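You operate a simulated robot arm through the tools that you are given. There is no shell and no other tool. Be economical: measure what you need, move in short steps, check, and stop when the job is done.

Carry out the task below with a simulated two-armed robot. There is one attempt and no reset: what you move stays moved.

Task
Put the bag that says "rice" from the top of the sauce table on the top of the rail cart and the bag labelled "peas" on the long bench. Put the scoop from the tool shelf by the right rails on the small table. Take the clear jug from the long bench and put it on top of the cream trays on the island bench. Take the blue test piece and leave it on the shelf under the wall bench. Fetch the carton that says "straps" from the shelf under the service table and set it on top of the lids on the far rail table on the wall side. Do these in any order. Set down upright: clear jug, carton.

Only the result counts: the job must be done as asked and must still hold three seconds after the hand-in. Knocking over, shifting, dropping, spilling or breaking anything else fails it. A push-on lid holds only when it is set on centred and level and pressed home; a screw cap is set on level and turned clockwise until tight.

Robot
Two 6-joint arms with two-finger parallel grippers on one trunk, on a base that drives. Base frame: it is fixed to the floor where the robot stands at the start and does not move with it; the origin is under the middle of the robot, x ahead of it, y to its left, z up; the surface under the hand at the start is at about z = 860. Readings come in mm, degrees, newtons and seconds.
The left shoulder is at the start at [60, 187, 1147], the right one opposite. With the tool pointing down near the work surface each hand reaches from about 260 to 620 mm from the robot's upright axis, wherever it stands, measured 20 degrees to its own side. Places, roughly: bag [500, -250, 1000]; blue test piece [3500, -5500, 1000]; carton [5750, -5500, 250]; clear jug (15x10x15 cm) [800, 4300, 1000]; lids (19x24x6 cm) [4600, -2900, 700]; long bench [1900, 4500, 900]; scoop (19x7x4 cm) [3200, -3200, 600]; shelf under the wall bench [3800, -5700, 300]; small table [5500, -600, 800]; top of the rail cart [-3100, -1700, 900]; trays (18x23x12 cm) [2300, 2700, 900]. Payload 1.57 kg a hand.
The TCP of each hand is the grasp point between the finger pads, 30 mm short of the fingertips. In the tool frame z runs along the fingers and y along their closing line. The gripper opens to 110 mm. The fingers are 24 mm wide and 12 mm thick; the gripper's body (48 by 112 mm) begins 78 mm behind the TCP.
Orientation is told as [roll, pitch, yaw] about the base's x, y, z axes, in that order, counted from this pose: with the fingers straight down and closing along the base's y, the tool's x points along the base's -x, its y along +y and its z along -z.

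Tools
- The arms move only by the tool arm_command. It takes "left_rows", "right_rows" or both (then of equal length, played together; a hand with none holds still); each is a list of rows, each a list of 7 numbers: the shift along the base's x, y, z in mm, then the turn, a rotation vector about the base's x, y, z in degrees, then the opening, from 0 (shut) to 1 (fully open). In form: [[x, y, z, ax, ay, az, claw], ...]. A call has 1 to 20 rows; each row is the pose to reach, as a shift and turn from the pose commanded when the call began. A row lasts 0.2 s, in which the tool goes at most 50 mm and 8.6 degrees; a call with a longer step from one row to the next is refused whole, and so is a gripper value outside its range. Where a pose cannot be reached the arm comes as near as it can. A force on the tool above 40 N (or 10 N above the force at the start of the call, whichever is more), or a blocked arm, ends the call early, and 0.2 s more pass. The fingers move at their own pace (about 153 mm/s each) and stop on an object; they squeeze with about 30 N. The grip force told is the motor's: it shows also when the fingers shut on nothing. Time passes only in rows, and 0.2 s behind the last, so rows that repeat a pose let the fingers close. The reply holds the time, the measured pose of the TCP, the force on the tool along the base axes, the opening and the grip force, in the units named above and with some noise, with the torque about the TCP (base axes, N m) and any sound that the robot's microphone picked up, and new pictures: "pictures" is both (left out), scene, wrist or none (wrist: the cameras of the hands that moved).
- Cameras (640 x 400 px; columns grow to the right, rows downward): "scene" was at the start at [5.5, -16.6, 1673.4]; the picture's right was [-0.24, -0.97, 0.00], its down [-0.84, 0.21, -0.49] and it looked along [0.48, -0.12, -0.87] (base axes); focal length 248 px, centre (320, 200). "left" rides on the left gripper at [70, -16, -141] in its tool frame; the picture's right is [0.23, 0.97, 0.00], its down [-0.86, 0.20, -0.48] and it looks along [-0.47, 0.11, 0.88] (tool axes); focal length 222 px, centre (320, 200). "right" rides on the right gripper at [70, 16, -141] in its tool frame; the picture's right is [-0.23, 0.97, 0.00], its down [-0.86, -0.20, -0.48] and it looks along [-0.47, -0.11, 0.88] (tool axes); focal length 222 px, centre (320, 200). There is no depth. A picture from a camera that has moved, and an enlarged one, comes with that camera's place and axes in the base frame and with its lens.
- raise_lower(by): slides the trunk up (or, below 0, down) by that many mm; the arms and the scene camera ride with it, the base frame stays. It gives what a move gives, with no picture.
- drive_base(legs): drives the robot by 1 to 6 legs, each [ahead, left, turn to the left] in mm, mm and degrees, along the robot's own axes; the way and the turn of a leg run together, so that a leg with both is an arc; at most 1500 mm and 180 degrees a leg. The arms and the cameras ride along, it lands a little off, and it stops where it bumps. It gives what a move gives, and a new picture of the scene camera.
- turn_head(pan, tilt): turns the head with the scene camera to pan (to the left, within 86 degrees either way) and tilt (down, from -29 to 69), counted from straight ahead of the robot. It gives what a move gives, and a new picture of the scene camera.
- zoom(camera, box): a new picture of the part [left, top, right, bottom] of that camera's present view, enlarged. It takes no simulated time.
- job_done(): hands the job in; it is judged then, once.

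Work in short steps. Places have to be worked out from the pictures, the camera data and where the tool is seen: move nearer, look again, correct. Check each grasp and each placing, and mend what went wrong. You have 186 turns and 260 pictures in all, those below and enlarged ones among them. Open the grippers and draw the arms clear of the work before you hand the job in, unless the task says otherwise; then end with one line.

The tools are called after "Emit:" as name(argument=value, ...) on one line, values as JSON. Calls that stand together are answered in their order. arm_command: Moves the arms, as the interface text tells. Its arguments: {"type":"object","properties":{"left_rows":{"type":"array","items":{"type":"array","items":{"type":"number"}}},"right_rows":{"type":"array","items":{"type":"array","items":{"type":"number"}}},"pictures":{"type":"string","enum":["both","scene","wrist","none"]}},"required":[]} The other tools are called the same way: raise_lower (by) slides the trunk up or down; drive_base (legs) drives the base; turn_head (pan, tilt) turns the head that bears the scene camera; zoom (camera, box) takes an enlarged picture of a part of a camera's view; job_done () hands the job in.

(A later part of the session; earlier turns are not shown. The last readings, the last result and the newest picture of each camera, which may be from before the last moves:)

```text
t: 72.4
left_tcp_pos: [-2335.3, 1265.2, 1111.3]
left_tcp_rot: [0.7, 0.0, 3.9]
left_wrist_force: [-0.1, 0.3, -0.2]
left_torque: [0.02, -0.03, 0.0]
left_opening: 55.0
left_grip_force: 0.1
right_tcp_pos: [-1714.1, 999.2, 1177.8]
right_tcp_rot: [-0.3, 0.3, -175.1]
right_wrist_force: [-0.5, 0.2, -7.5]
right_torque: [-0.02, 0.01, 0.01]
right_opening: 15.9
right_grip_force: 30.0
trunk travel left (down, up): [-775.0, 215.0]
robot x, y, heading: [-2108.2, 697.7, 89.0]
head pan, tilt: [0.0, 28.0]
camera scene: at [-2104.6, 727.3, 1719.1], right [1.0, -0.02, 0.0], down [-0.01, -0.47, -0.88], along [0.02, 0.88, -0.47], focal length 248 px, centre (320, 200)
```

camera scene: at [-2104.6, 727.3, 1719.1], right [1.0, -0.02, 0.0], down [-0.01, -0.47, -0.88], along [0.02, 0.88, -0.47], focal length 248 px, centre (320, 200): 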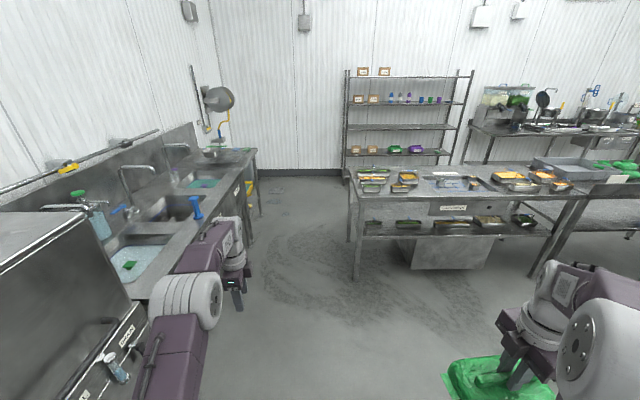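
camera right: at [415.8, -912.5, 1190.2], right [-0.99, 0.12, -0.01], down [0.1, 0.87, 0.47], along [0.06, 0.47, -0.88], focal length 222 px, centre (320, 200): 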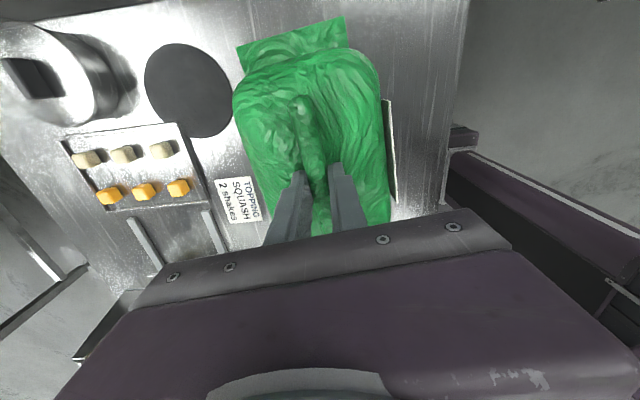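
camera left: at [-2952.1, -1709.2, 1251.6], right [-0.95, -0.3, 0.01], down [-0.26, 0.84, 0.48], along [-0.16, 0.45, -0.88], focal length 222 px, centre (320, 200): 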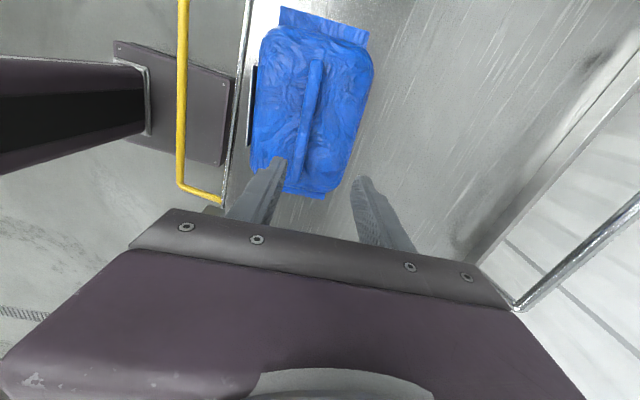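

The gap is about 1040 mm wide; passable. I drive through and turn into the aisle behind.

Emit:
drive_base(legs=[[1300, 150, 0], [1500, 0, 1], [0, 0, -89.5]])

Emit:
turn_head(pan=5, tilt=20)

```text
t: 89.8
left_tcp_pos: [-1643.7, 3749.6, 1110.6]
left_tcp_rot: [0.7, 0.1, -84.9]
left_wrist_force: [-0.6, -0.3, 0.2]
left_torque: [-0.01, -0.02, 0.0]
left_opening: 55.1
left_grip_force: 0.0
right_tcp_pos: [-1896.6, 3121.4, 1177.3]
right_tcp_rot: [-0.3, 0.3, 96.0]
right_wrist_force: [0.8, -0.6, -7.5]
right_torque: [0.01, -0.01, -0.02]
right_opening: 16.1
right_grip_force: 30.3
trunk travel left (down, up): [-775.0, 215.0]
robot x, y, heading: [-2208.6, 3508.5, 0.1]
head pan, tilt: [0.0, 28.0]
camera scene: at [-2175.4, 3507.4, 1719.0], right [0.0, -1.0, 0.0], down [-0.47, 0.0, -0.88], along [0.88, 0.0, -0.47], focal length 248 px, centre (320, 200)
```

scene: 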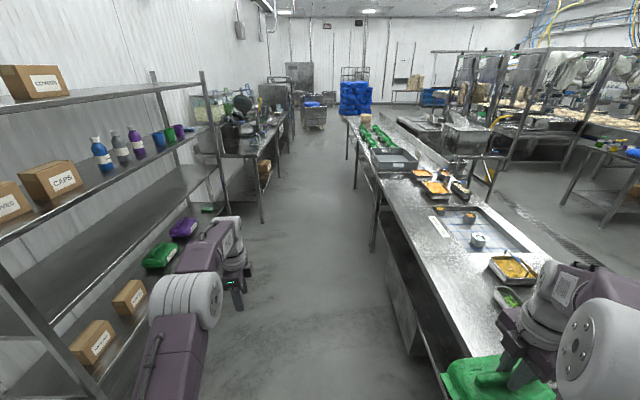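

```text
t: 90.5
left_tcp_pos: [-1643.1, 3748.1, 1110.1]
left_tcp_rot: [0.7, 0.1, -84.9]
left_wrist_force: [-0.6, -0.5, 0.0]
left_torque: [0.02, 0.03, -0.02]
left_opening: 55.2
left_grip_force: 0.0
right_tcp_pos: [-1896.9, 3121.7, 1177.9]
right_tcp_rot: [-0.3, 0.2, 96.2]
right_wrist_force: [-0.8, 0.4, -7.5]
right_torque: [-0.05, -0.04, 0.01]
right_opening: 15.6
right_grip_force: 30.1
trunk travel left (down, up): [-775.0, 215.0]
robot x, y, heading: [-2210.8, 3509.2, 0.3]
head pan, tilt: [5.0, 20.0]
camera scene: at [-2173.9, 3515.3, 1731.9], right [0.09, -1.0, 0.0], down [-0.34, -0.03, -0.94], along [0.94, 0.08, -0.34], focal length 248 px, centre (320, 200)
```

scene: 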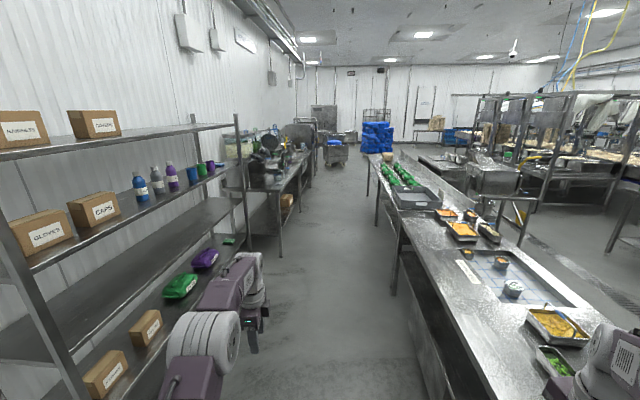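

The aisle (y≈2950–4240) is clear; the long bench starts at x≈450, y≈4240. I drive along it and look left.

Emit:
drive_base(legs=[[1500, 0, 0], [1500, 0, 0]])

Emit:
turn_head(pan=65, tilt=30)

```text
t: 104.9
left_tcp_pos: [1332.2, 3698.7, 1110.7]
left_tcp_rot: [0.9, 0.0, -86.2]
left_wrist_force: [-0.1, -1.0, 0.8]
left_torque: [-0.01, 0.02, 0.02]
left_opening: 55.0
left_grip_force: 0.1
right_tcp_pos: [1063.6, 3076.9, 1177.1]
right_tcp_rot: [-0.3, 0.3, 94.7]
right_wrist_force: [0.0, -0.4, -7.3]
right_torque: [-0.01, 0.02, 0.0]
right_opening: 15.6
right_grip_force: 30.1
trunk travel left (down, up): [-775.0, 215.0]
robot x, y, heading: [758.5, 3471.1, -1.0]
head pan, tilt: [5.0, 20.0]
camera scene: at [796.1, 3477.4, 1731.9], right [0.07, -1.0, 0.0], down [-0.34, -0.02, -0.94], along [0.94, 0.06, -0.34], focal length 248 px, centre (320, 200)
```

scene: 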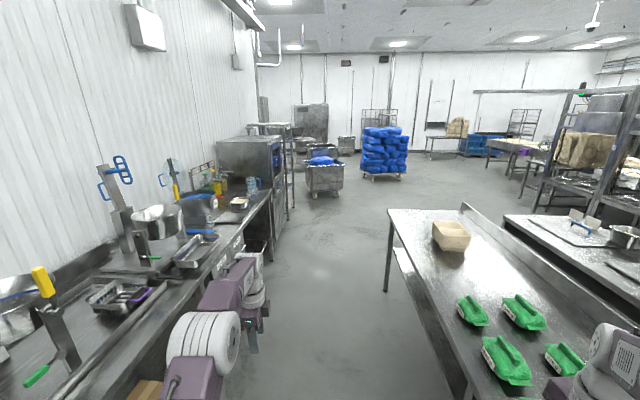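

```text
t: 106.2
left_tcp_pos: [1333.8, 3698.4, 1109.8]
left_tcp_rot: [0.6, 0.1, -86.1]
left_wrist_force: [-0.3, -0.9, -0.1]
left_torque: [0.02, -0.02, 0.02]
left_opening: 55.1
left_grip_force: 0.2
right_tcp_pos: [1064.2, 3077.4, 1176.6]
right_tcp_rot: [-0.3, 0.2, 94.7]
right_wrist_force: [0.2, -0.6, -8.0]
right_torque: [-0.02, 0.0, 0.03]
right_opening: 15.9
right_grip_force: 29.6
trunk travel left (down, up): [-775.0, 215.0]
robot x, y, heading: [764.3, 3473.7, -1.4]
head pan, tilt: [65.0, 30.0]
camera scene: at [743.9, 3552.4, 1716.0], right [0.9, -0.44, 0.0], down [-0.22, -0.45, -0.87], along [0.38, 0.78, -0.5], focal length 248 px, centre (320, 200)
```

scene: 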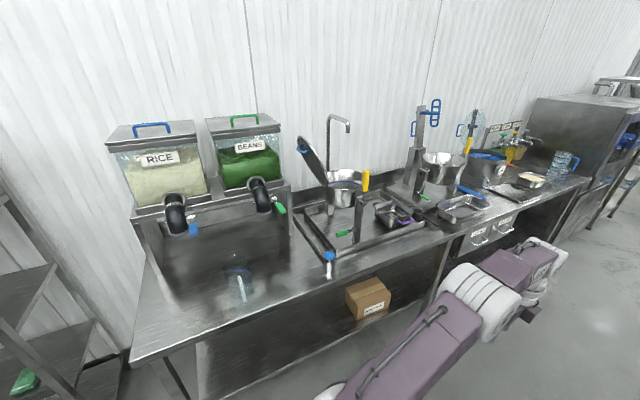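

The clear jug appears at about (760,4290) below the dispensers. I zoom in.

Emit:
zoom(camera="scene", box=[120, 180, 360, 330])

```text
2.67 times, centred on (240, 255) of scene
camera zoom: at [743.9, 3552.4, 1716.0], right [0.9, -0.44, 0.0], down [-0.22, -0.45, -0.87], along [0.38, 0.78, -0.5], focal length 662 px, centre (533, 53)
```

zoom: 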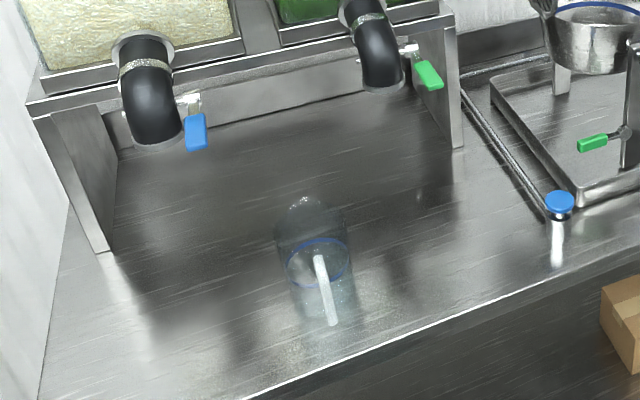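

Jug is about (760,4260). Peas will go left of it at about (550,4340). I turn to face the bench and position.

Emit:
drive_base(legs=[[0, 0, 91.2], [250, 544, 0]])

Emit:
turn_head(pan=-25, tilt=45)

```text
t: 113.4
left_tcp_pos: [4.8, 4313.1, 1112.1]
left_tcp_rot: [0.7, 0.2, 3.1]
left_wrist_force: [-0.2, -0.3, 0.6]
left_torque: [0.0, 0.01, 0.01]
left_opening: 54.7
left_grip_force: 0.2
right_tcp_pos: [622.4, 4039.3, 1177.5]
right_tcp_rot: [-0.4, 0.3, -175.9]
right_wrist_force: [0.4, -0.2, -7.8]
right_torque: [0.01, 0.03, -0.03]
right_opening: 15.7
right_grip_force: 30.5
trunk travel left (down, up): [-775.0, 215.0]
robot x, y, heading: [223.7, 3739.1, 88.2]
head pan, tilt: [65.0, 30.0]
camera scene: at [144.4, 3721.5, 1716.0], right [0.45, 0.89, 0.0], down [0.44, -0.23, -0.87], along [-0.77, 0.39, -0.5], focal length 248 px, centre (320, 200)
```

scene: 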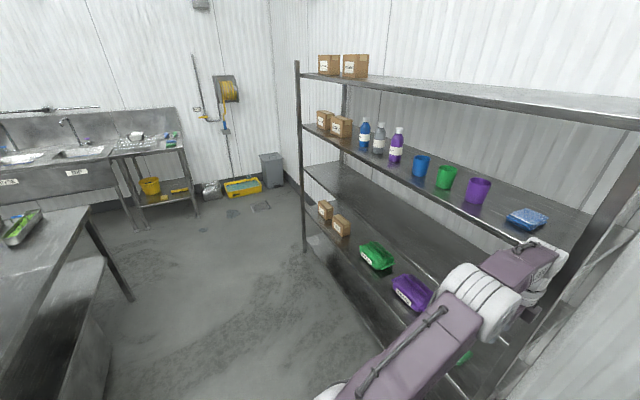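

```text
t: 115.0
left_tcp_pos: [2.7, 4314.2, 1111.5]
left_tcp_rot: [0.7, 0.2, 3.1]
left_wrist_force: [0.2, 0.3, 0.2]
left_torque: [0.01, 0.0, -0.03]
left_opening: 55.1
left_grip_force: 0.2
right_tcp_pos: [622.0, 4039.0, 1177.7]
right_tcp_rot: [-0.3, 0.3, -175.8]
right_wrist_force: [0.8, 0.4, -7.9]
right_torque: [0.03, -0.01, 0.0]
right_opening: 15.6
right_grip_force: 29.8
trunk travel left (down, up): [-775.0, 215.0]
robot x, y, heading: [224.8, 3737.5, 88.1]
head pan, tilt: [-25.0, 45.0]
camera scene: at [260.7, 3753.7, 1693.2], right [0.89, -0.45, 0.0], down [-0.32, -0.63, -0.71], along [0.32, 0.63, -0.71], focal length 248 px, centre (320, 200)
```

scene: 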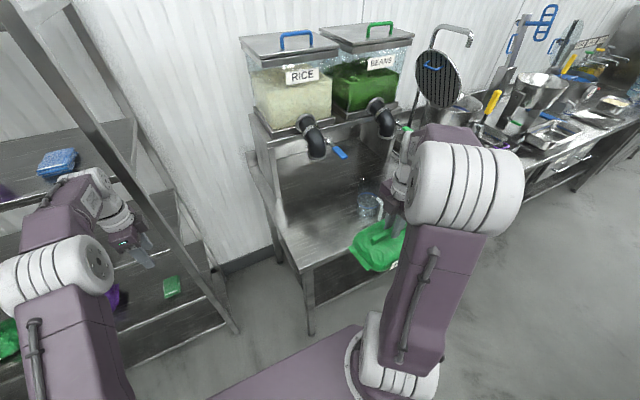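

I retract the left hand from the shelf, drive 100 mm closer, then bring the peas to the clear spot at (550,4340).

Emit:
arm_command(left_rows=[[20, -40, 10, 0, 0, 0, 0.5], [40, -80, 20, 0, 0, 0, 0.5], [50, -125, 30, 0, 0, 0, 0.5], [50, -165, 40, 0, 0, 0, 0.5]], pictures="none")

Emit:
drive_base(legs=[[100, 0, 2]])

Emit:
arm_command(right_rows=[[-15, 40, -10, 0, 0, 0, 0], [-30, 80, -30, 0, 0, 0, 0], [-45, 120, -60, 0, 0, 0, 0], [-55, 160, -85, 0, 0, 0, 0], [-60, 195, -110, 0, 0, 0, 0], [-60, 195, -140, 0, 0, 0, 0]], pictures="both")

```text
t: 116.0
left_tcp_pos: [54.1, 4146.5, 1150.4]
left_tcp_rot: [0.9, 0.1, 3.2]
left_wrist_force: [0.7, -0.2, -0.2]
left_torque: [0.02, 0.02, -0.02]
left_opening: 54.9
left_grip_force: 0.1
right_tcp_pos: [621.1, 4036.6, 1178.5]
right_tcp_rot: [-0.4, 0.2, -175.9]
right_wrist_force: [0.0, -1.0, -7.8]
right_torque: [-0.01, -0.01, 0.04]
right_opening: 15.7
right_grip_force: 29.7
trunk travel left (down, up): [-775.0, 215.0]
robot x, y, heading: [222.1, 3741.1, 88.3]
head pan, tilt: [-25.0, 45.0]
```

```text
t: 117.2
left_tcp_pos: [41.3, 4238.7, 1150.9]
left_tcp_rot: [0.9, 0.2, 5.1]
left_wrist_force: [-0.5, -0.3, -0.3]
left_torque: [0.04, 0.0, 0.04]
left_opening: 55.0
left_grip_force: 0.0
right_tcp_pos: [613.2, 4148.5, 1178.3]
right_tcp_rot: [-0.4, 0.3, -173.8]
right_wrist_force: [0.1, 0.0, -7.7]
right_torque: [-0.02, 0.02, 0.03]
right_opening: 15.8
right_grip_force: 30.3
trunk travel left (down, up): [-775.0, 215.0]
robot x, y, heading: [224.3, 3842.0, 90.0]
head pan, tilt: [-25.0, 45.0]
camera scene: at [262.0, 3850.7, 1693.3], right [0.91, -0.42, 0.0], down [-0.3, -0.64, -0.71], along [0.3, 0.64, -0.71], focal length 248 px, centre (320, 200)
```

scene: 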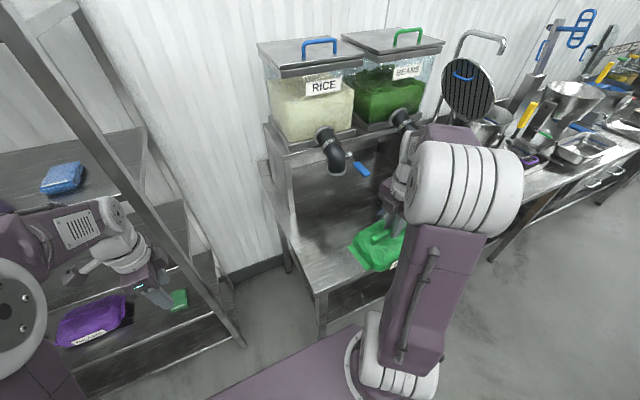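

```text
refused: row 3 steps farther than a row can; nothing moved
```

Emit:
arm_command(right_rows=[[-30, 0, 0, 0, 0, 0, 0], [-60, 10, 0, 0, 0, 0, 0], [-65, 50, -15, 0, 0, 0, 0], [-65, 90, -35, 0, 0, 0, 0], [-65, 130, -60, 0, 0, 0, 0], [-65, 165, -90, 0, 0, 0, 0], [-65, 192, -120, 0, 0, 0, 0]], pictures="both")

```text
t: 118.8
left_tcp_pos: [41.2, 4243.5, 1148.8]
left_tcp_rot: [0.6, 0.2, 5.1]
left_wrist_force: [0.3, 0.3, 0.1]
left_torque: [-0.04, -0.02, 0.0]
left_opening: 54.9
left_grip_force: 0.1
right_tcp_pos: [548.7, 4346.8, 1056.1]
right_tcp_rot: [-0.2, 0.3, -173.9]
right_wrist_force: [0.7, -0.1, -8.9]
right_torque: [-0.03, 0.01, 0.01]
right_opening: 16.0
right_grip_force: 29.4
trunk travel left (down, up): [-775.0, 215.0]
robot x, y, heading: [227.7, 3839.2, 90.1]
head pan, tilt: [-25.0, 45.0]
camera scene: at [262.4, 3857.1, 1693.2], right [0.91, -0.42, 0.0], down [-0.3, -0.64, -0.71], along [0.3, 0.64, -0.71], focal length 248 px, centre (320, 200)
camera right: at [619.4, 4336.0, 1199.4], right [-0.12, -0.99, 0.0], down [-0.87, 0.11, 0.48], along [-0.47, 0.06, -0.88], focal length 222 px, centre (320, 200)
```

scene: 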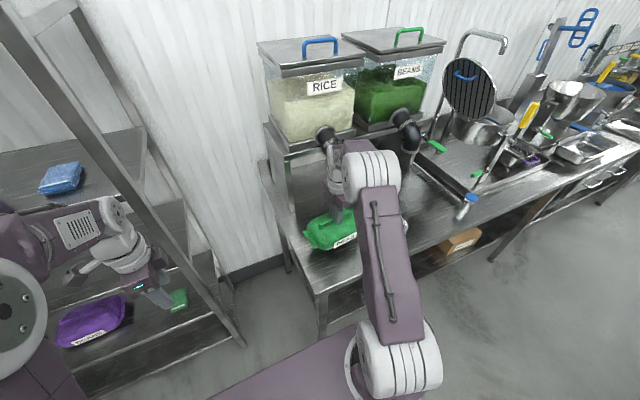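
right: 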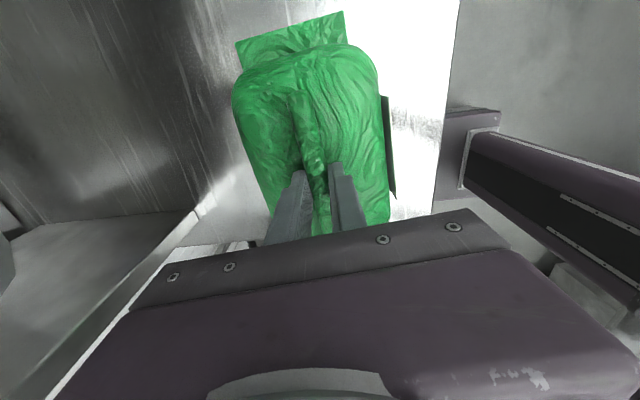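

The bag is over the bench corner region; I shift it +15 x and lower slowly to contact.

Emit:
arm_command(right_rows=[[8, -2, -20, 0, 0, 0, 0], [15, -4, -45, 0, 0, 0, 0], [15, -4, -60, 0, 0, 0, 0], [15, -4, -66, 0, 0, 0, 0], [15, -4, -72, 0, 0, 0, 0], [15, -4, -78, 0, 0, 0, 0], [15, -4, -84, 0, 0, 0, 0], [15, -4, -90, 0, 0, 0, 0], [15, -4, -96, 0, 0, 0, 0], [15, -4, -102, 0, 0, 0, 0]], pictures="none")

```text
t: 119.8
left_tcp_pos: [39.5, 4239.1, 1150.5]
left_tcp_rot: [1.0, 0.0, 5.1]
left_wrist_force: [0.2, 0.4, 0.4]
left_torque: [-0.05, 0.02, 0.03]
left_opening: 54.8
left_grip_force: 0.0
right_tcp_pos: [564.1, 4341.4, 1000.9]
right_tcp_rot: [-1.1, 0.8, -173.9]
right_wrist_force: [-0.7, -7.5, 24.2]
right_torque: [-1.39, 0.9, 0.14]
right_opening: 16.0
right_grip_force: 30.2
trunk travel left (down, up): [-775.0, 215.0]
robot x, y, heading: [226.9, 3841.6, 90.0]
head pan, tilt: [-25.0, 45.0]
stopped in row 5 (right hand): the force on the tool passed its limit at 50 N (the readings are from after the stop); the commanded pose is now the measured one
```

Contact at TCP ≈ 998 (bench ≈ 897). Release and rise.

Emit:
arm_command(right_rows=[[0, 0, 0, 0, 0, 0, 0.3], [0, 0, 0, 0, 0, 0, 0.5], [0, 0, 0, 0, 0, 0, 0.5], [0, 0, 15, 0, 0, 0, 0.5], [0, 0, 50, 0, 0, 0, 0.5], [0, -20, 90, 0, 0, 0, 0.5], [0, -50, 120, 0, 0, 0, 0.5], [0, -90, 140, 0, 0, 0, 0.5]], pictures="both")

```text
t: 120.6
left_tcp_pos: [38.7, 4240.2, 1149.7]
left_tcp_rot: [0.8, 0.0, 5.1]
left_wrist_force: [0.2, 0.2, 0.0]
left_torque: [-0.01, 0.03, -0.02]
left_opening: 55.0
left_grip_force: 0.0
right_tcp_pos: [564.5, 4346.8, 1001.1]
right_tcp_rot: [-1.7, 1.0, -173.9]
right_wrist_force: [-4.3, 1.7, 20.5]
right_torque: [-0.67, 0.25, -0.25]
right_opening: 53.1
right_grip_force: 0.1
trunk travel left (down, up): [-775.0, 215.0]
robot x, y, heading: [225.6, 3840.7, 90.3]
head pan, tilt: [-25.0, 45.0]
stopped in row 4 (right hand): the force on the tool passed its limit at 41 N (the readings are from after the stop); the commanded pose is now the measured one
camera scene: at [258.3, 3852.7, 1693.1], right [0.91, -0.42, 0.0], down [-0.3, -0.64, -0.71], along [0.3, 0.64, -0.71], focal length 248 px, centre (320, 200)
camera right: at [633.6, 4334.6, 1144.4], right [-0.12, -0.99, -0.03], down [-0.88, 0.09, 0.47], along [-0.46, 0.09, -0.88], focal length 222 px, centre (320, 200)
```

scene: 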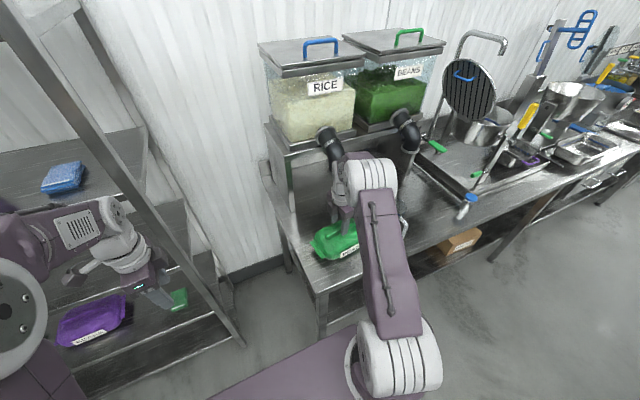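
right: 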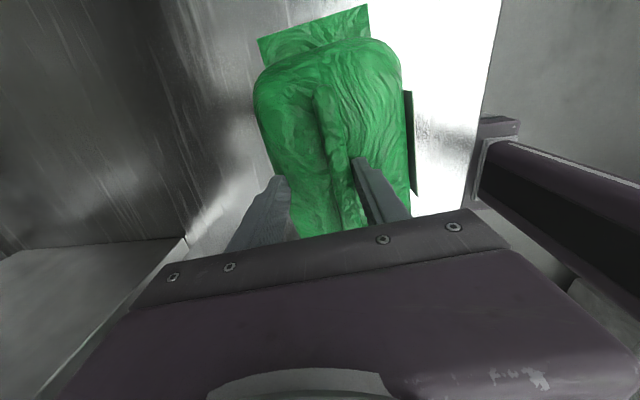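

Released; the fingers still press on the bag. I rise.

Emit:
arm_command(right_rows=[[0, 0, 15, 0, 0, 0, 0.55], [0, 0, 40, 0, 0, 0, 0.55], [0, 0, 80, 0, 0, 0, 0.55], [0, -20, 120, 0, 0, 0, 0.55], [0, -50, 150, 0, 0, 0, 0.55], [0, -90, 170, 0, 0, 0, 0.55]], pictures="both")

```text
t: 121.2
left_tcp_pos: [42.8, 4243.7, 1148.8]
left_tcp_rot: [0.8, 0.1, 5.2]
left_wrist_force: [-0.6, 0.3, -1.0]
left_torque: [-0.03, -0.03, 0.02]
left_opening: 54.9
left_grip_force: 0.0
right_tcp_pos: [562.6, 4342.5, 1020.3]
right_tcp_rot: [0.1, 0.0, -174.0]
right_wrist_force: [-2.7, -1.3, -5.0]
right_torque: [0.08, -0.2, 0.01]
right_opening: 60.5
right_grip_force: 0.0
trunk travel left (down, up): [-775.0, 215.0]
robot x, y, heading: [224.1, 3838.9, 90.0]
head pan, tilt: [-25.0, 45.0]
stopped in row 2 (right hand): the force on the tool passed its limit at 60 N (the readings are from after the stop); the commanded pose is now the measured one
camera scene: at [262.0, 3857.8, 1692.9], right [0.91, -0.42, 0.0], down [-0.3, -0.64, -0.71], along [0.3, 0.64, -0.71], focal length 248 px, centre (320, 200)
camera right: at [634.1, 4333.5, 1163.5], right [-0.12, -0.99, 0.0], down [-0.87, 0.11, 0.48], along [-0.48, 0.06, -0.88], focal length 222 px, centre (320, 200)
```

scene: 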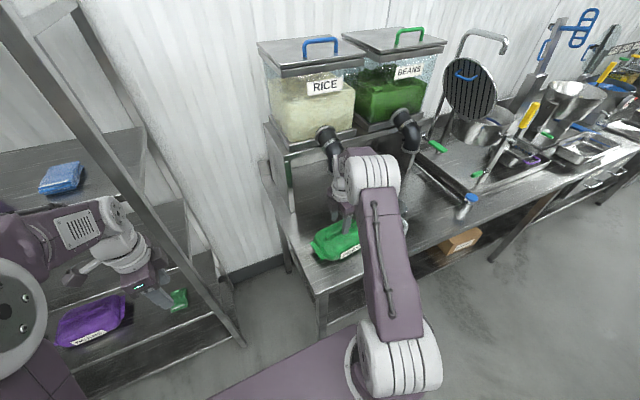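
right: 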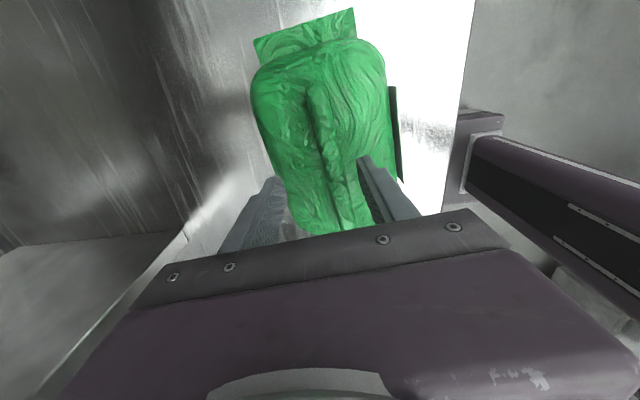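

The hand meets something on rising (60 N). I zoom to see what it touches.

Emit:
zoom(camera="scene", box=[270, 100, 450, 270])

```text
2.35 times, centred on (360, 185) of scene
camera zoom: at [262.0, 3857.8, 1692.9], right [0.91, -0.42, 0.0], down [-0.3, -0.64, -0.71], along [0.3, 0.64, -0.71], focal length 584 px, centre (226, 235)
```

zoom: 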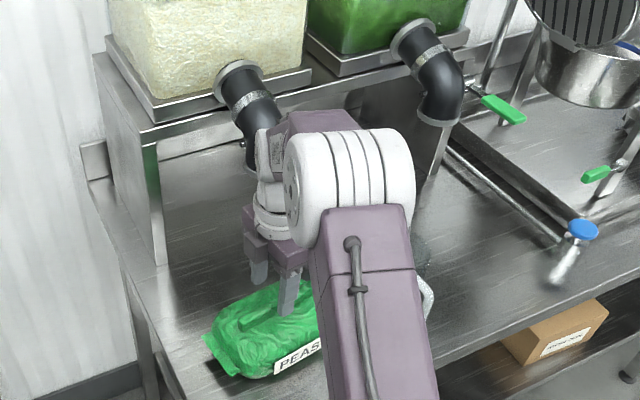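

The wrist is directly below the rice tap. I open fully, slide back toward the robot with minimal rise so the far finger clears the fin, then retreat.

Emit:
arm_command(right_rows=[[0, 0, -3, 0, 0, 0, 0.8], [0, 0, -3, 0, 0, 0, 1], [0, -10, -3, 0, 0, 0, 1], [0, -20, -3, 0, 0, 0, 1], [0, -30, -3, 0, 0, 0, 1], [0, -34, 4, 0, 0, 0, 1], [0, -36, 12, 0, 0, 0, 1], [0, -38, 20, 0, 0, 0, 1]], pictures="both")

```text
t: 123.0
left_tcp_pos: [40.9, 4240.9, 1149.8]
left_tcp_rot: [0.8, 0.2, 5.2]
left_wrist_force: [1.1, 0.3, -0.4]
left_torque: [0.01, 0.0, 0.01]
left_opening: 55.0
left_grip_force: 0.0
right_tcp_pos: [561.6, 4302.2, 1042.5]
right_tcp_rot: [-0.3, 0.1, -174.1]
right_wrist_force: [-0.6, -1.3, -0.3]
right_torque: [-0.01, 0.02, 0.01]
right_opening: 110.0
right_grip_force: 0.2
trunk travel left (down, up): [-775.0, 215.0]
robot x, y, heading: [223.3, 3840.6, 90.1]
head pan, tilt: [-25.0, 45.0]
camera scene: at [260.8, 3853.4, 1693.3], right [0.91, -0.42, 0.0], down [-0.3, -0.64, -0.71], along [0.3, 0.64, -0.71], focal length 248 px, centre (320, 200)
camera right: at [633.3, 4292.7, 1186.2], right [-0.12, -0.99, 0.0], down [-0.87, 0.11, 0.48], along [-0.47, 0.06, -0.88], focal length 222 px, centre (320, 200)
```

scene: 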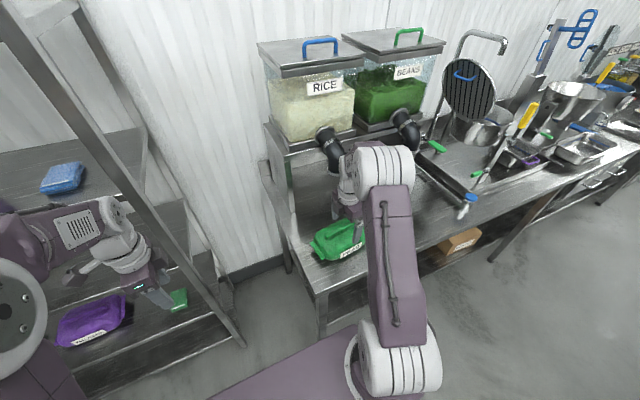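
right: 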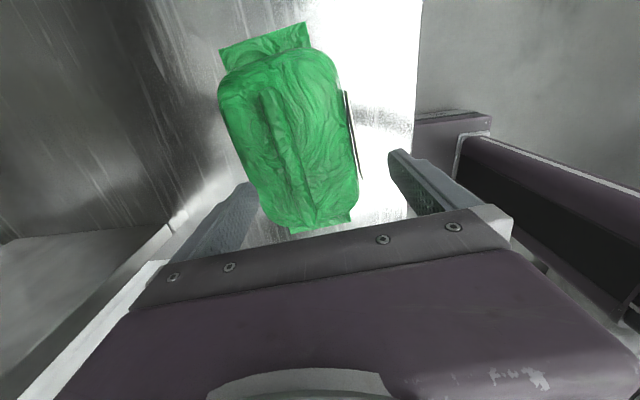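

Free, bag in place. I retreat with the right arm, up and back, and look at the tap and jug.

Emit:
arm_command(right_rows=[[0, -40, 5, 0, 0, 0, 1], [0, -80, 15, 0, 0, 0, 1], [0, -120, 35, 0, 0, 0, 1], [0, -160, 60, 0, 0, 0, 1], [0, -195, 90, 0, 0, 0, 1]], pictures="scene")

Emit:
zoom(camera="scene", box=[270, 100, 450, 270])

```text
t: 124.2
left_tcp_pos: [40.5, 4239.3, 1151.2]
left_tcp_rot: [0.9, 0.0, 5.3]
left_wrist_force: [-0.5, -0.3, 0.7]
left_torque: [0.02, 0.03, -0.01]
left_opening: 55.1
left_grip_force: 0.0
right_tcp_pos: [561.1, 4104.7, 1135.1]
right_tcp_rot: [-0.3, 0.1, -173.9]
right_wrist_force: [0.0, 0.1, -0.1]
right_torque: [0.06, -0.01, -0.01]
right_opening: 110.3
right_grip_force: 0.1
trunk travel left (down, up): [-775.0, 215.0]
robot x, y, heading: [224.5, 3842.0, 90.4]
head pan, tilt: [-25.0, 45.0]
camera scene: at [259.5, 3850.9, 1693.3], right [0.91, -0.42, 0.0], down [-0.3, -0.64, -0.71], along [0.3, 0.64, -0.71], focal length 248 px, centre (320, 200)
```

scene: 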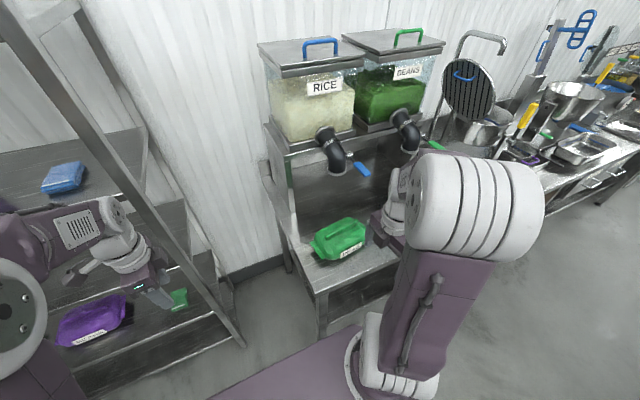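

```text
2.35 times, centred on (360, 185) of scene
camera zoom: at [259.5, 3850.9, 1693.3], right [0.91, -0.42, 0.0], down [-0.3, -0.64, -0.71], along [0.3, 0.64, -0.71], focal length 584 px, centre (226, 235)
```

zoom: 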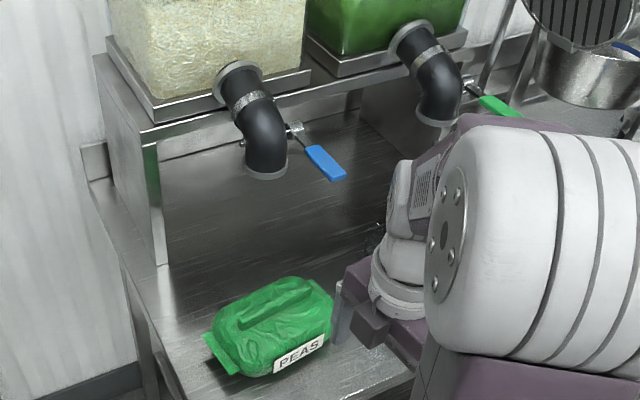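

Peas rest well and the tap is unchanged. Now I bring the left hand back to neutral yaw, retracted and raised, then strafe toward the jug.

Emit:
arm_command(left_rows=[[0, -20, 5, 0, 0, 8.5, 0.7], [0, -40, 10, 0, 0, 17, 1], [0, -60, 15, 0, 0, 25.5, 1], [0, -80, 20, 0, 0, 34, 1], [0, -100, 25, 0, 0, 42.5, 1], [0, -120, 30, 0, 0, 51, 1], [0, -120, 35, 0, 0, 59.5, 1], [0, -120, 40, 0, 0, 68, 1], [0, -120, 45, 0, 0, 76.5, 1], [0, -120, 50, 0, 0, 85, 1]], pictures="none")

Emit:
drive_base(legs=[[0, -720, 0]])

Emit:
turn_head(pan=15, tilt=50)

Emit:
arm_command(left_rows=[[0, 0, 0, 0, 0, 0, 1]], pictures="wrist")

```text
t: 126.4
left_tcp_pos: [41.6, 4121.8, 1200.7]
left_tcp_rot: [0.8, 0.1, 90.4]
left_wrist_force: [-0.3, 0.6, 0.1]
left_torque: [0.0, 0.01, 0.02]
left_opening: 110.1
left_grip_force: 0.1
right_tcp_pos: [562.3, 4106.8, 1134.1]
right_tcp_rot: [-0.3, 0.2, -174.0]
right_wrist_force: [-0.2, -0.6, 0.2]
right_torque: [-0.01, -0.05, -0.01]
right_opening: 110.2
right_grip_force: 0.1
trunk travel left (down, up): [-775.0, 215.0]
robot x, y, heading: [229.8, 3844.7, 90.2]
head pan, tilt: [-25.0, 45.0]
```

```text
t: 130.3
left_tcp_pos: [754.7, 4124.4, 1200.5]
left_tcp_rot: [0.8, 0.2, 90.7]
left_wrist_force: [-1.0, 0.1, -0.3]
left_torque: [-0.02, 0.02, -0.02]
left_opening: 110.1
left_grip_force: 0.1
right_tcp_pos: [1275.7, 4114.3, 1134.1]
right_tcp_rot: [-0.4, 0.1, -173.6]
right_wrist_force: [-0.5, -0.2, 0.1]
right_torque: [0.01, 0.03, 0.0]
right_opening: 109.8
right_grip_force: 0.0
trunk travel left (down, up): [-775.0, 215.0]
robot x, y, heading: [941.3, 3846.7, 90.9]
head pan, tilt: [-25.0, 45.0]
camera scene: at [976.1, 3858.7, 1693.3], right [0.91, -0.41, 0.0], down [-0.29, -0.64, -0.71], along [0.29, 0.64, -0.71], focal length 248 px, centre (320, 200)
```

scene: 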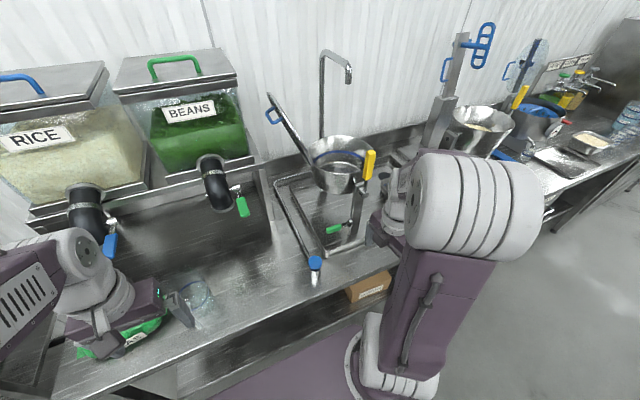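

```text
t: 131.4
left_tcp_pos: [754.1, 4124.9, 1200.4]
left_tcp_rot: [0.8, 0.0, 90.7]
left_wrist_force: [-0.4, 0.0, 0.3]
left_torque: [-0.03, -0.01, 0.02]
left_opening: 110.0
left_grip_force: 0.1
right_tcp_pos: [1276.6, 4115.2, 1133.5]
right_tcp_rot: [-0.4, 0.1, -173.6]
right_wrist_force: [-0.4, -0.4, -0.3]
right_torque: [0.01, 0.0, -0.01]
right_opening: 110.0
right_grip_force: 0.1
trunk travel left (down, up): [-775.0, 215.0]
robot x, y, heading: [941.0, 3844.4, 90.6]
head pan, tilt: [15.0, 50.0]
camera scene: at [922.6, 3858.9, 1686.4], right [0.96, 0.27, 0.0], down [0.21, -0.74, -0.64], along [-0.17, 0.62, -0.77], focal length 248 px, centre (320, 200)
```

scene: 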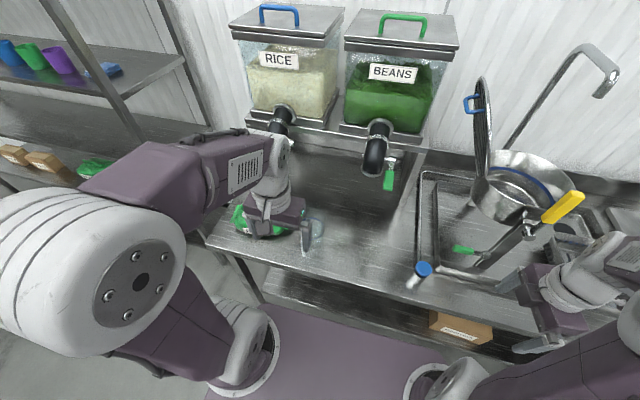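

```text
t: 131.8
left_tcp_pos: [755.4, 4125.6, 1200.0]
left_tcp_rot: [0.8, 0.0, 90.7]
left_wrist_force: [-0.2, 0.1, 0.4]
left_torque: [0.01, 0.02, -0.02]
left_opening: 109.9
left_grip_force: 0.0
right_tcp_pos: [1275.2, 4115.0, 1133.6]
right_tcp_rot: [-0.3, 0.1, -173.6]
right_wrist_force: [0.5, -0.1, -0.6]
right_torque: [-0.02, -0.01, 0.0]
right_opening: 110.0
right_grip_force: 0.2
trunk travel left (down, up): [-775.0, 215.0]
robot x, y, heading: [944.8, 3844.6, 90.6]
head pan, tilt: [15.0, 50.0]
camera left: at [774.7, 4056.0, 1340.5], right [-0.97, -0.24, 0.01], down [-0.2, 0.85, 0.48], along [-0.13, 0.46, -0.88], focal length 222 px, centre (320, 200)
```

left: 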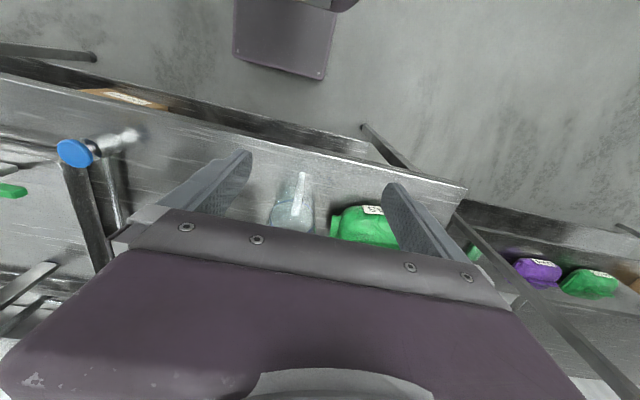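

Emit:
zoom(camera="left", box=[230, 140, 390, 240])

Emit:
zoom(camera="scene", box=[230, 190, 390, 290])

```text
4.00 times, centred on (310, 190) of left
camera zoom: at [774.7, 4056.0, 1340.5], right [-0.97, -0.24, 0.01], down [-0.2, 0.85, 0.48], along [-0.13, 0.46, -0.88], focal length 888 px, centre (360, 240)
```

zoom: 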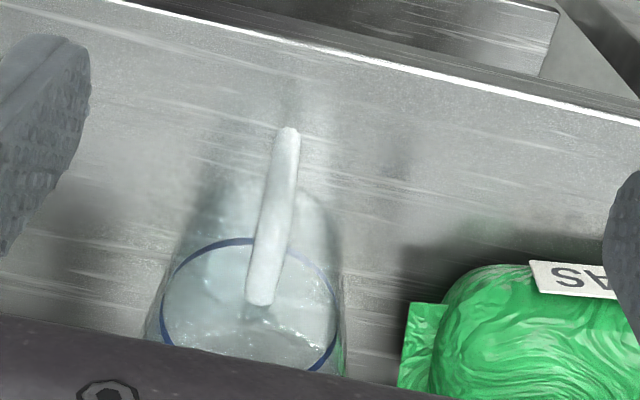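

```text
4.00 times, centred on (310, 240) of scene
camera zoom: at [922.9, 3858.8, 1686.4], right [0.96, 0.27, 0.0], down [0.21, -0.74, -0.64], along [-0.17, 0.62, -0.77], focal length 993 px, centre (360, 40)
```

zoom: 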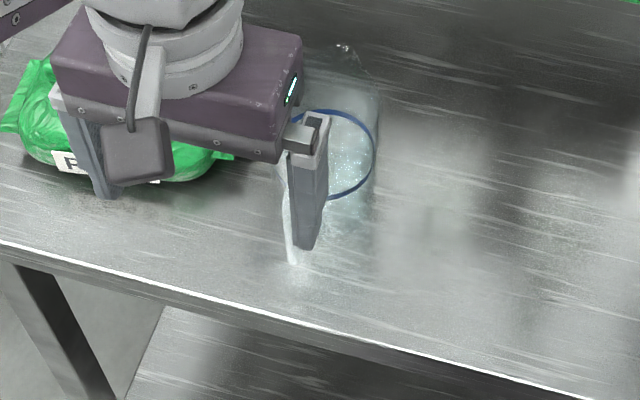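

The jug stands at about (763,4325) with its handle toward me; bench at ≈897, top ≈1047. I move the open hand above it and look.

Emit:
arm_command(left_rows=[[2, 45, 0, 0, 0, 0, 1], [4, 90, -5, 0, 0, 0, 1], [6, 135, -10, 0, 0, 0, 1], [7, 170, -20, 0, 0, 0, 1], [7, 195, -40, 0, 0, 0, 1]], pictures="both")

```text
t: 133.0
left_tcp_pos: [760.3, 4323.0, 1157.5]
left_tcp_rot: [0.8, 0.2, 90.8]
left_wrist_force: [0.5, 0.7, 0.1]
left_torque: [0.0, -0.01, 0.01]
left_opening: 110.2
left_grip_force: 0.0
right_tcp_pos: [1276.6, 4116.8, 1133.4]
right_tcp_rot: [-0.3, 0.0, -173.5]
right_wrist_force: [-0.4, 0.4, 0.5]
right_torque: [-0.05, 0.01, 0.01]
right_opening: 110.0
right_grip_force: 0.0
trunk travel left (down, up): [-775.0, 215.0]
robot x, y, heading: [943.3, 3844.2, 90.6]
head pan, tilt: [15.0, 50.0]
camera scene: at [922.7, 3860.8, 1686.4], right [0.96, 0.27, 0.0], down [0.21, -0.74, -0.64], along [-0.17, 0.62, -0.77], focal length 248 px, centre (320, 200)
camera left: at [780.5, 4254.0, 1299.0], right [-0.97, -0.24, 0.01], down [-0.2, 0.85, 0.48], along [-0.13, 0.46, -0.88], focal length 222 px, centre (320, 200)
```

scene: 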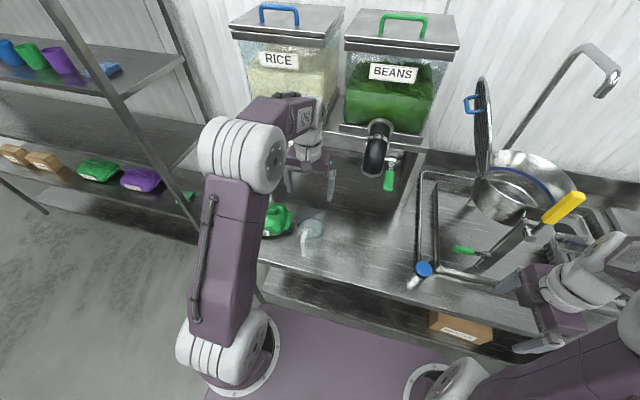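
left: 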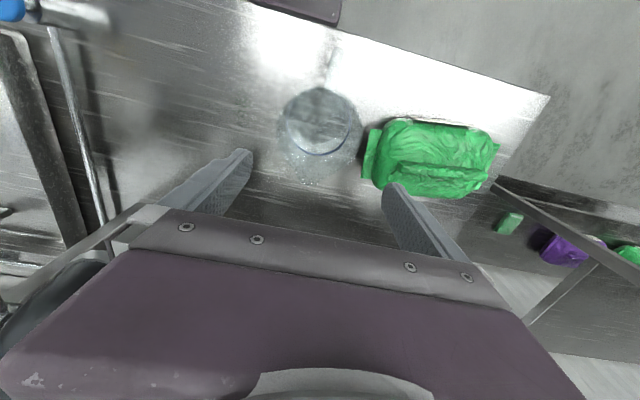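

Emit:
zoom(camera="left", box=[230, 30, 430, 220])

Emit:
zoom(camera="scene", box=[250, 180, 370, 280])

```text
2.11 times, centred on (330, 125) of left
camera zoom: at [780.5, 4254.0, 1299.0], right [-0.97, -0.24, 0.01], down [-0.2, 0.85, 0.48], along [-0.13, 0.46, -0.88], focal length 468 px, centre (299, 358)
```

zoom: 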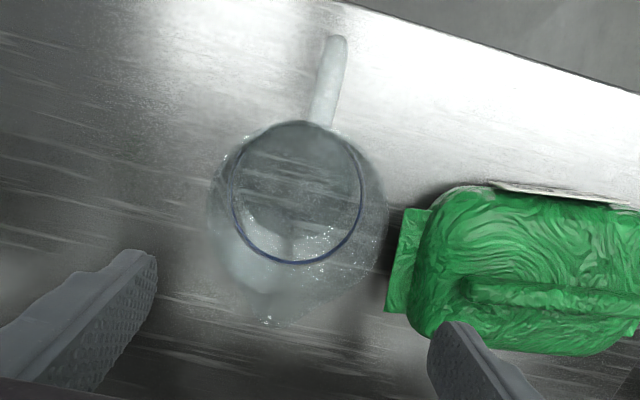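

```text
4.00 times, centred on (310, 230) of scene
camera zoom: at [922.7, 3860.8, 1686.4], right [0.96, 0.27, 0.0], down [0.21, -0.74, -0.64], along [-0.17, 0.62, -0.77], focal length 993 px, centre (360, 80)
```

zoom: 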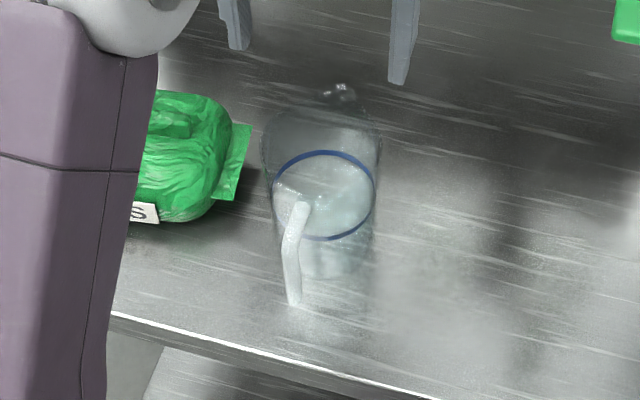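

Rim centre works out at (764,4305), about 95 mm wide at the rim, top ≈1047. I align and descend around the body.

Emit:
arm_command(left_rows=[[4, -18, 0, 0, 0, 0, 1], [4, -18, -30, 0, 0, 0, 1], [4, -18, -60, 0, 0, 0, 1], [4, -18, -80, 0, 0, 0, 1]], pictures="both")

Emit:
zoom(camera="scene", box=[250, 150, 370, 280])

```text
t: 134.0
left_tcp_pos: [766.9, 4300.7, 1078.0]
left_tcp_rot: [0.9, -0.1, 90.7]
left_wrist_force: [-0.8, 0.7, -1.0]
left_torque: [0.0, 0.01, -0.01]
left_opening: 110.0
left_grip_force: 0.1
right_tcp_pos: [1276.7, 4114.5, 1133.7]
right_tcp_rot: [-0.3, 0.0, -173.6]
right_wrist_force: [-0.4, 0.2, 0.5]
right_torque: [-0.02, 0.02, 0.05]
right_opening: 110.1
right_grip_force: 0.0
trunk travel left (down, up): [-775.0, 215.0]
robot x, y, heading: [941.0, 3844.6, 90.5]
head pan, tilt: [15.0, 50.0]
camera scene: at [923.0, 3858.5, 1686.4], right [0.96, 0.27, 0.0], down [0.21, -0.74, -0.64], along [-0.17, 0.62, -0.77], focal length 248 px, centre (320, 200)
camera left: at [786.0, 4232.0, 1219.5], right [-0.97, -0.24, 0.01], down [-0.2, 0.85, 0.48], along [-0.13, 0.46, -0.88], focal length 222 px, centre (320, 200)
```

scene: 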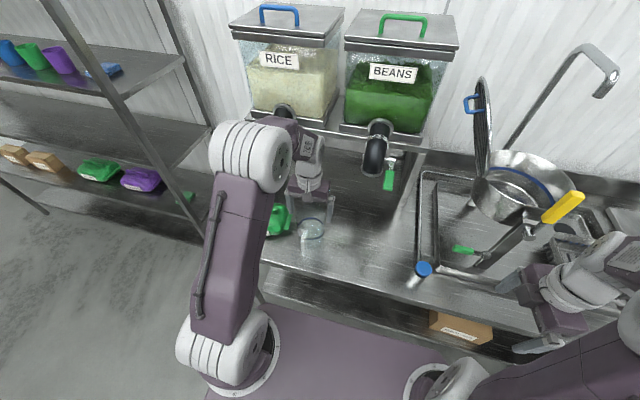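
left: 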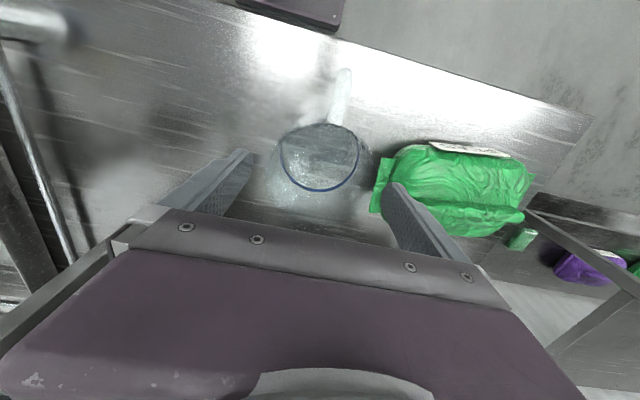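

```text
3.08 times, centred on (310, 215) of scene
camera zoom: at [923.0, 3858.5, 1686.4], right [0.96, 0.27, 0.0], down [0.21, -0.74, -0.64], along [-0.17, 0.62, -0.77], focal length 764 px, centre (351, 154)
```

zoom: 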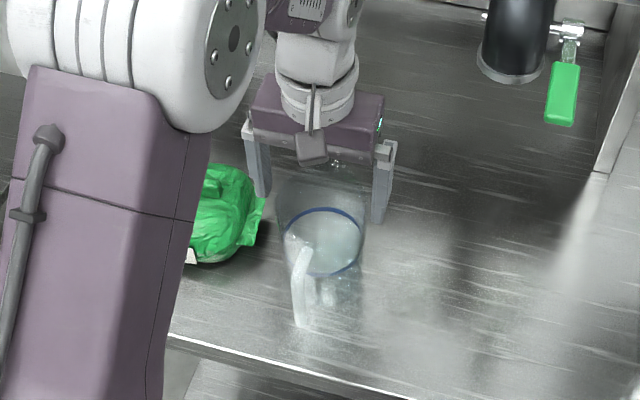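

Alignment is within a few mm; small correction (-3,+5) and descend to TCP ≈1003, then close.

Emit:
arm_command(left_rows=[[-3, 5, -5, 0, 0, 0, 1], [-3, 5, -25, 0, 0, 0, 1], [-3, 5, -45, 0, 0, 0, 1], [-3, 5, -65, 0, 0, 0, 1], [-3, 5, -75, 0, 0, 0, 1]], pictures="wrist")

```text
t: 135.2
left_tcp_pos: [762.9, 4306.9, 1004.0]
left_tcp_rot: [0.7, 0.1, 90.6]
left_wrist_force: [0.2, 0.3, 0.3]
left_torque: [0.04, 0.03, -0.01]
left_opening: 110.1
left_grip_force: 0.1
right_tcp_pos: [1276.2, 4114.2, 1135.0]
right_tcp_rot: [-0.3, 0.0, -173.5]
right_wrist_force: [-0.6, -0.4, 0.6]
right_torque: [0.03, 0.04, -0.01]
right_opening: 110.0
right_grip_force: 0.0
trunk travel left (down, up): [-775.0, 215.0]
robot x, y, heading: [942.1, 3845.9, 90.6]
head pan, tilt: [15.0, 50.0]
camera left: at [782.4, 4238.5, 1145.2], right [-0.97, -0.24, 0.01], down [-0.2, 0.85, 0.48], along [-0.13, 0.46, -0.88], focal length 222 px, centre (320, 200)
```

left: 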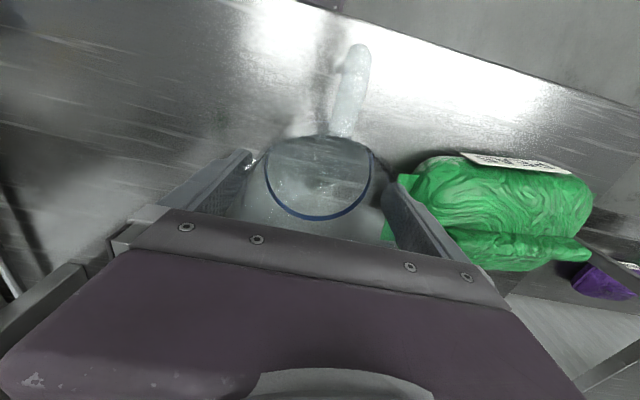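

The jug sits between the fingers without contact. I close and lift gently.

Emit:
arm_command(left_rows=[[0, 0, 0, 0, 0, 0, 0.9], [0, 0, 0, 0, 0, 0, 0.8], [0, 0, 0, 0, 0, 0, 0.7], [0, 0, 0, 0, 0, 0, 0.7], [0, 0, 4, 0, 0, 0, 0.7], [0, 0, 15, 0, 0, 0, 0.7], [0, 0, 30, 0, 0, 0, 0.7]], pictures="both")

```text
t: 136.8
left_tcp_pos: [762.1, 4306.2, 1035.2]
left_tcp_rot: [0.8, 0.1, 90.7]
left_wrist_force: [-0.5, 0.0, -0.9]
left_torque: [0.02, 0.0, 0.0]
left_opening: 85.9
left_grip_force: 29.4
right_tcp_pos: [1275.9, 4114.9, 1134.0]
right_tcp_rot: [-0.3, 0.1, -173.5]
right_wrist_force: [0.0, -0.1, -0.4]
right_torque: [0.0, 0.0, -0.01]
right_opening: 109.9
right_grip_force: 0.1
trunk travel left (down, up): [-775.0, 215.0]
robot x, y, heading: [941.9, 3845.9, 90.6]
head pan, tilt: [15.0, 50.0]
camera scene: at [922.8, 3858.6, 1686.4], right [0.96, 0.27, 0.0], down [0.21, -0.74, -0.64], along [-0.17, 0.62, -0.77], focal length 248 px, centre (320, 200)
camera left: at [781.9, 4237.7, 1175.6], right [-0.97, -0.24, 0.01], down [-0.2, 0.85, 0.48], along [-0.13, 0.46, -0.88], focal length 222 px, centre (320, 200)
```

scene: 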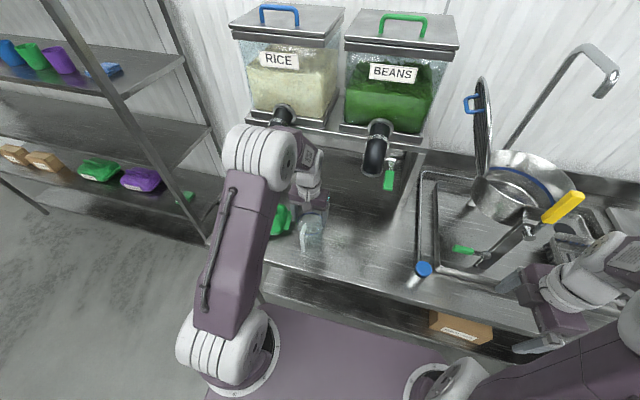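
left: 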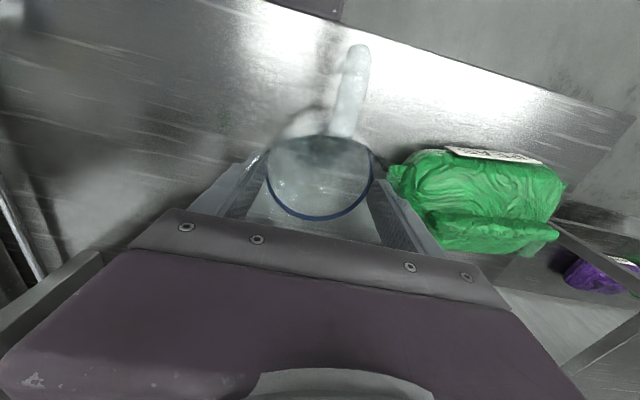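

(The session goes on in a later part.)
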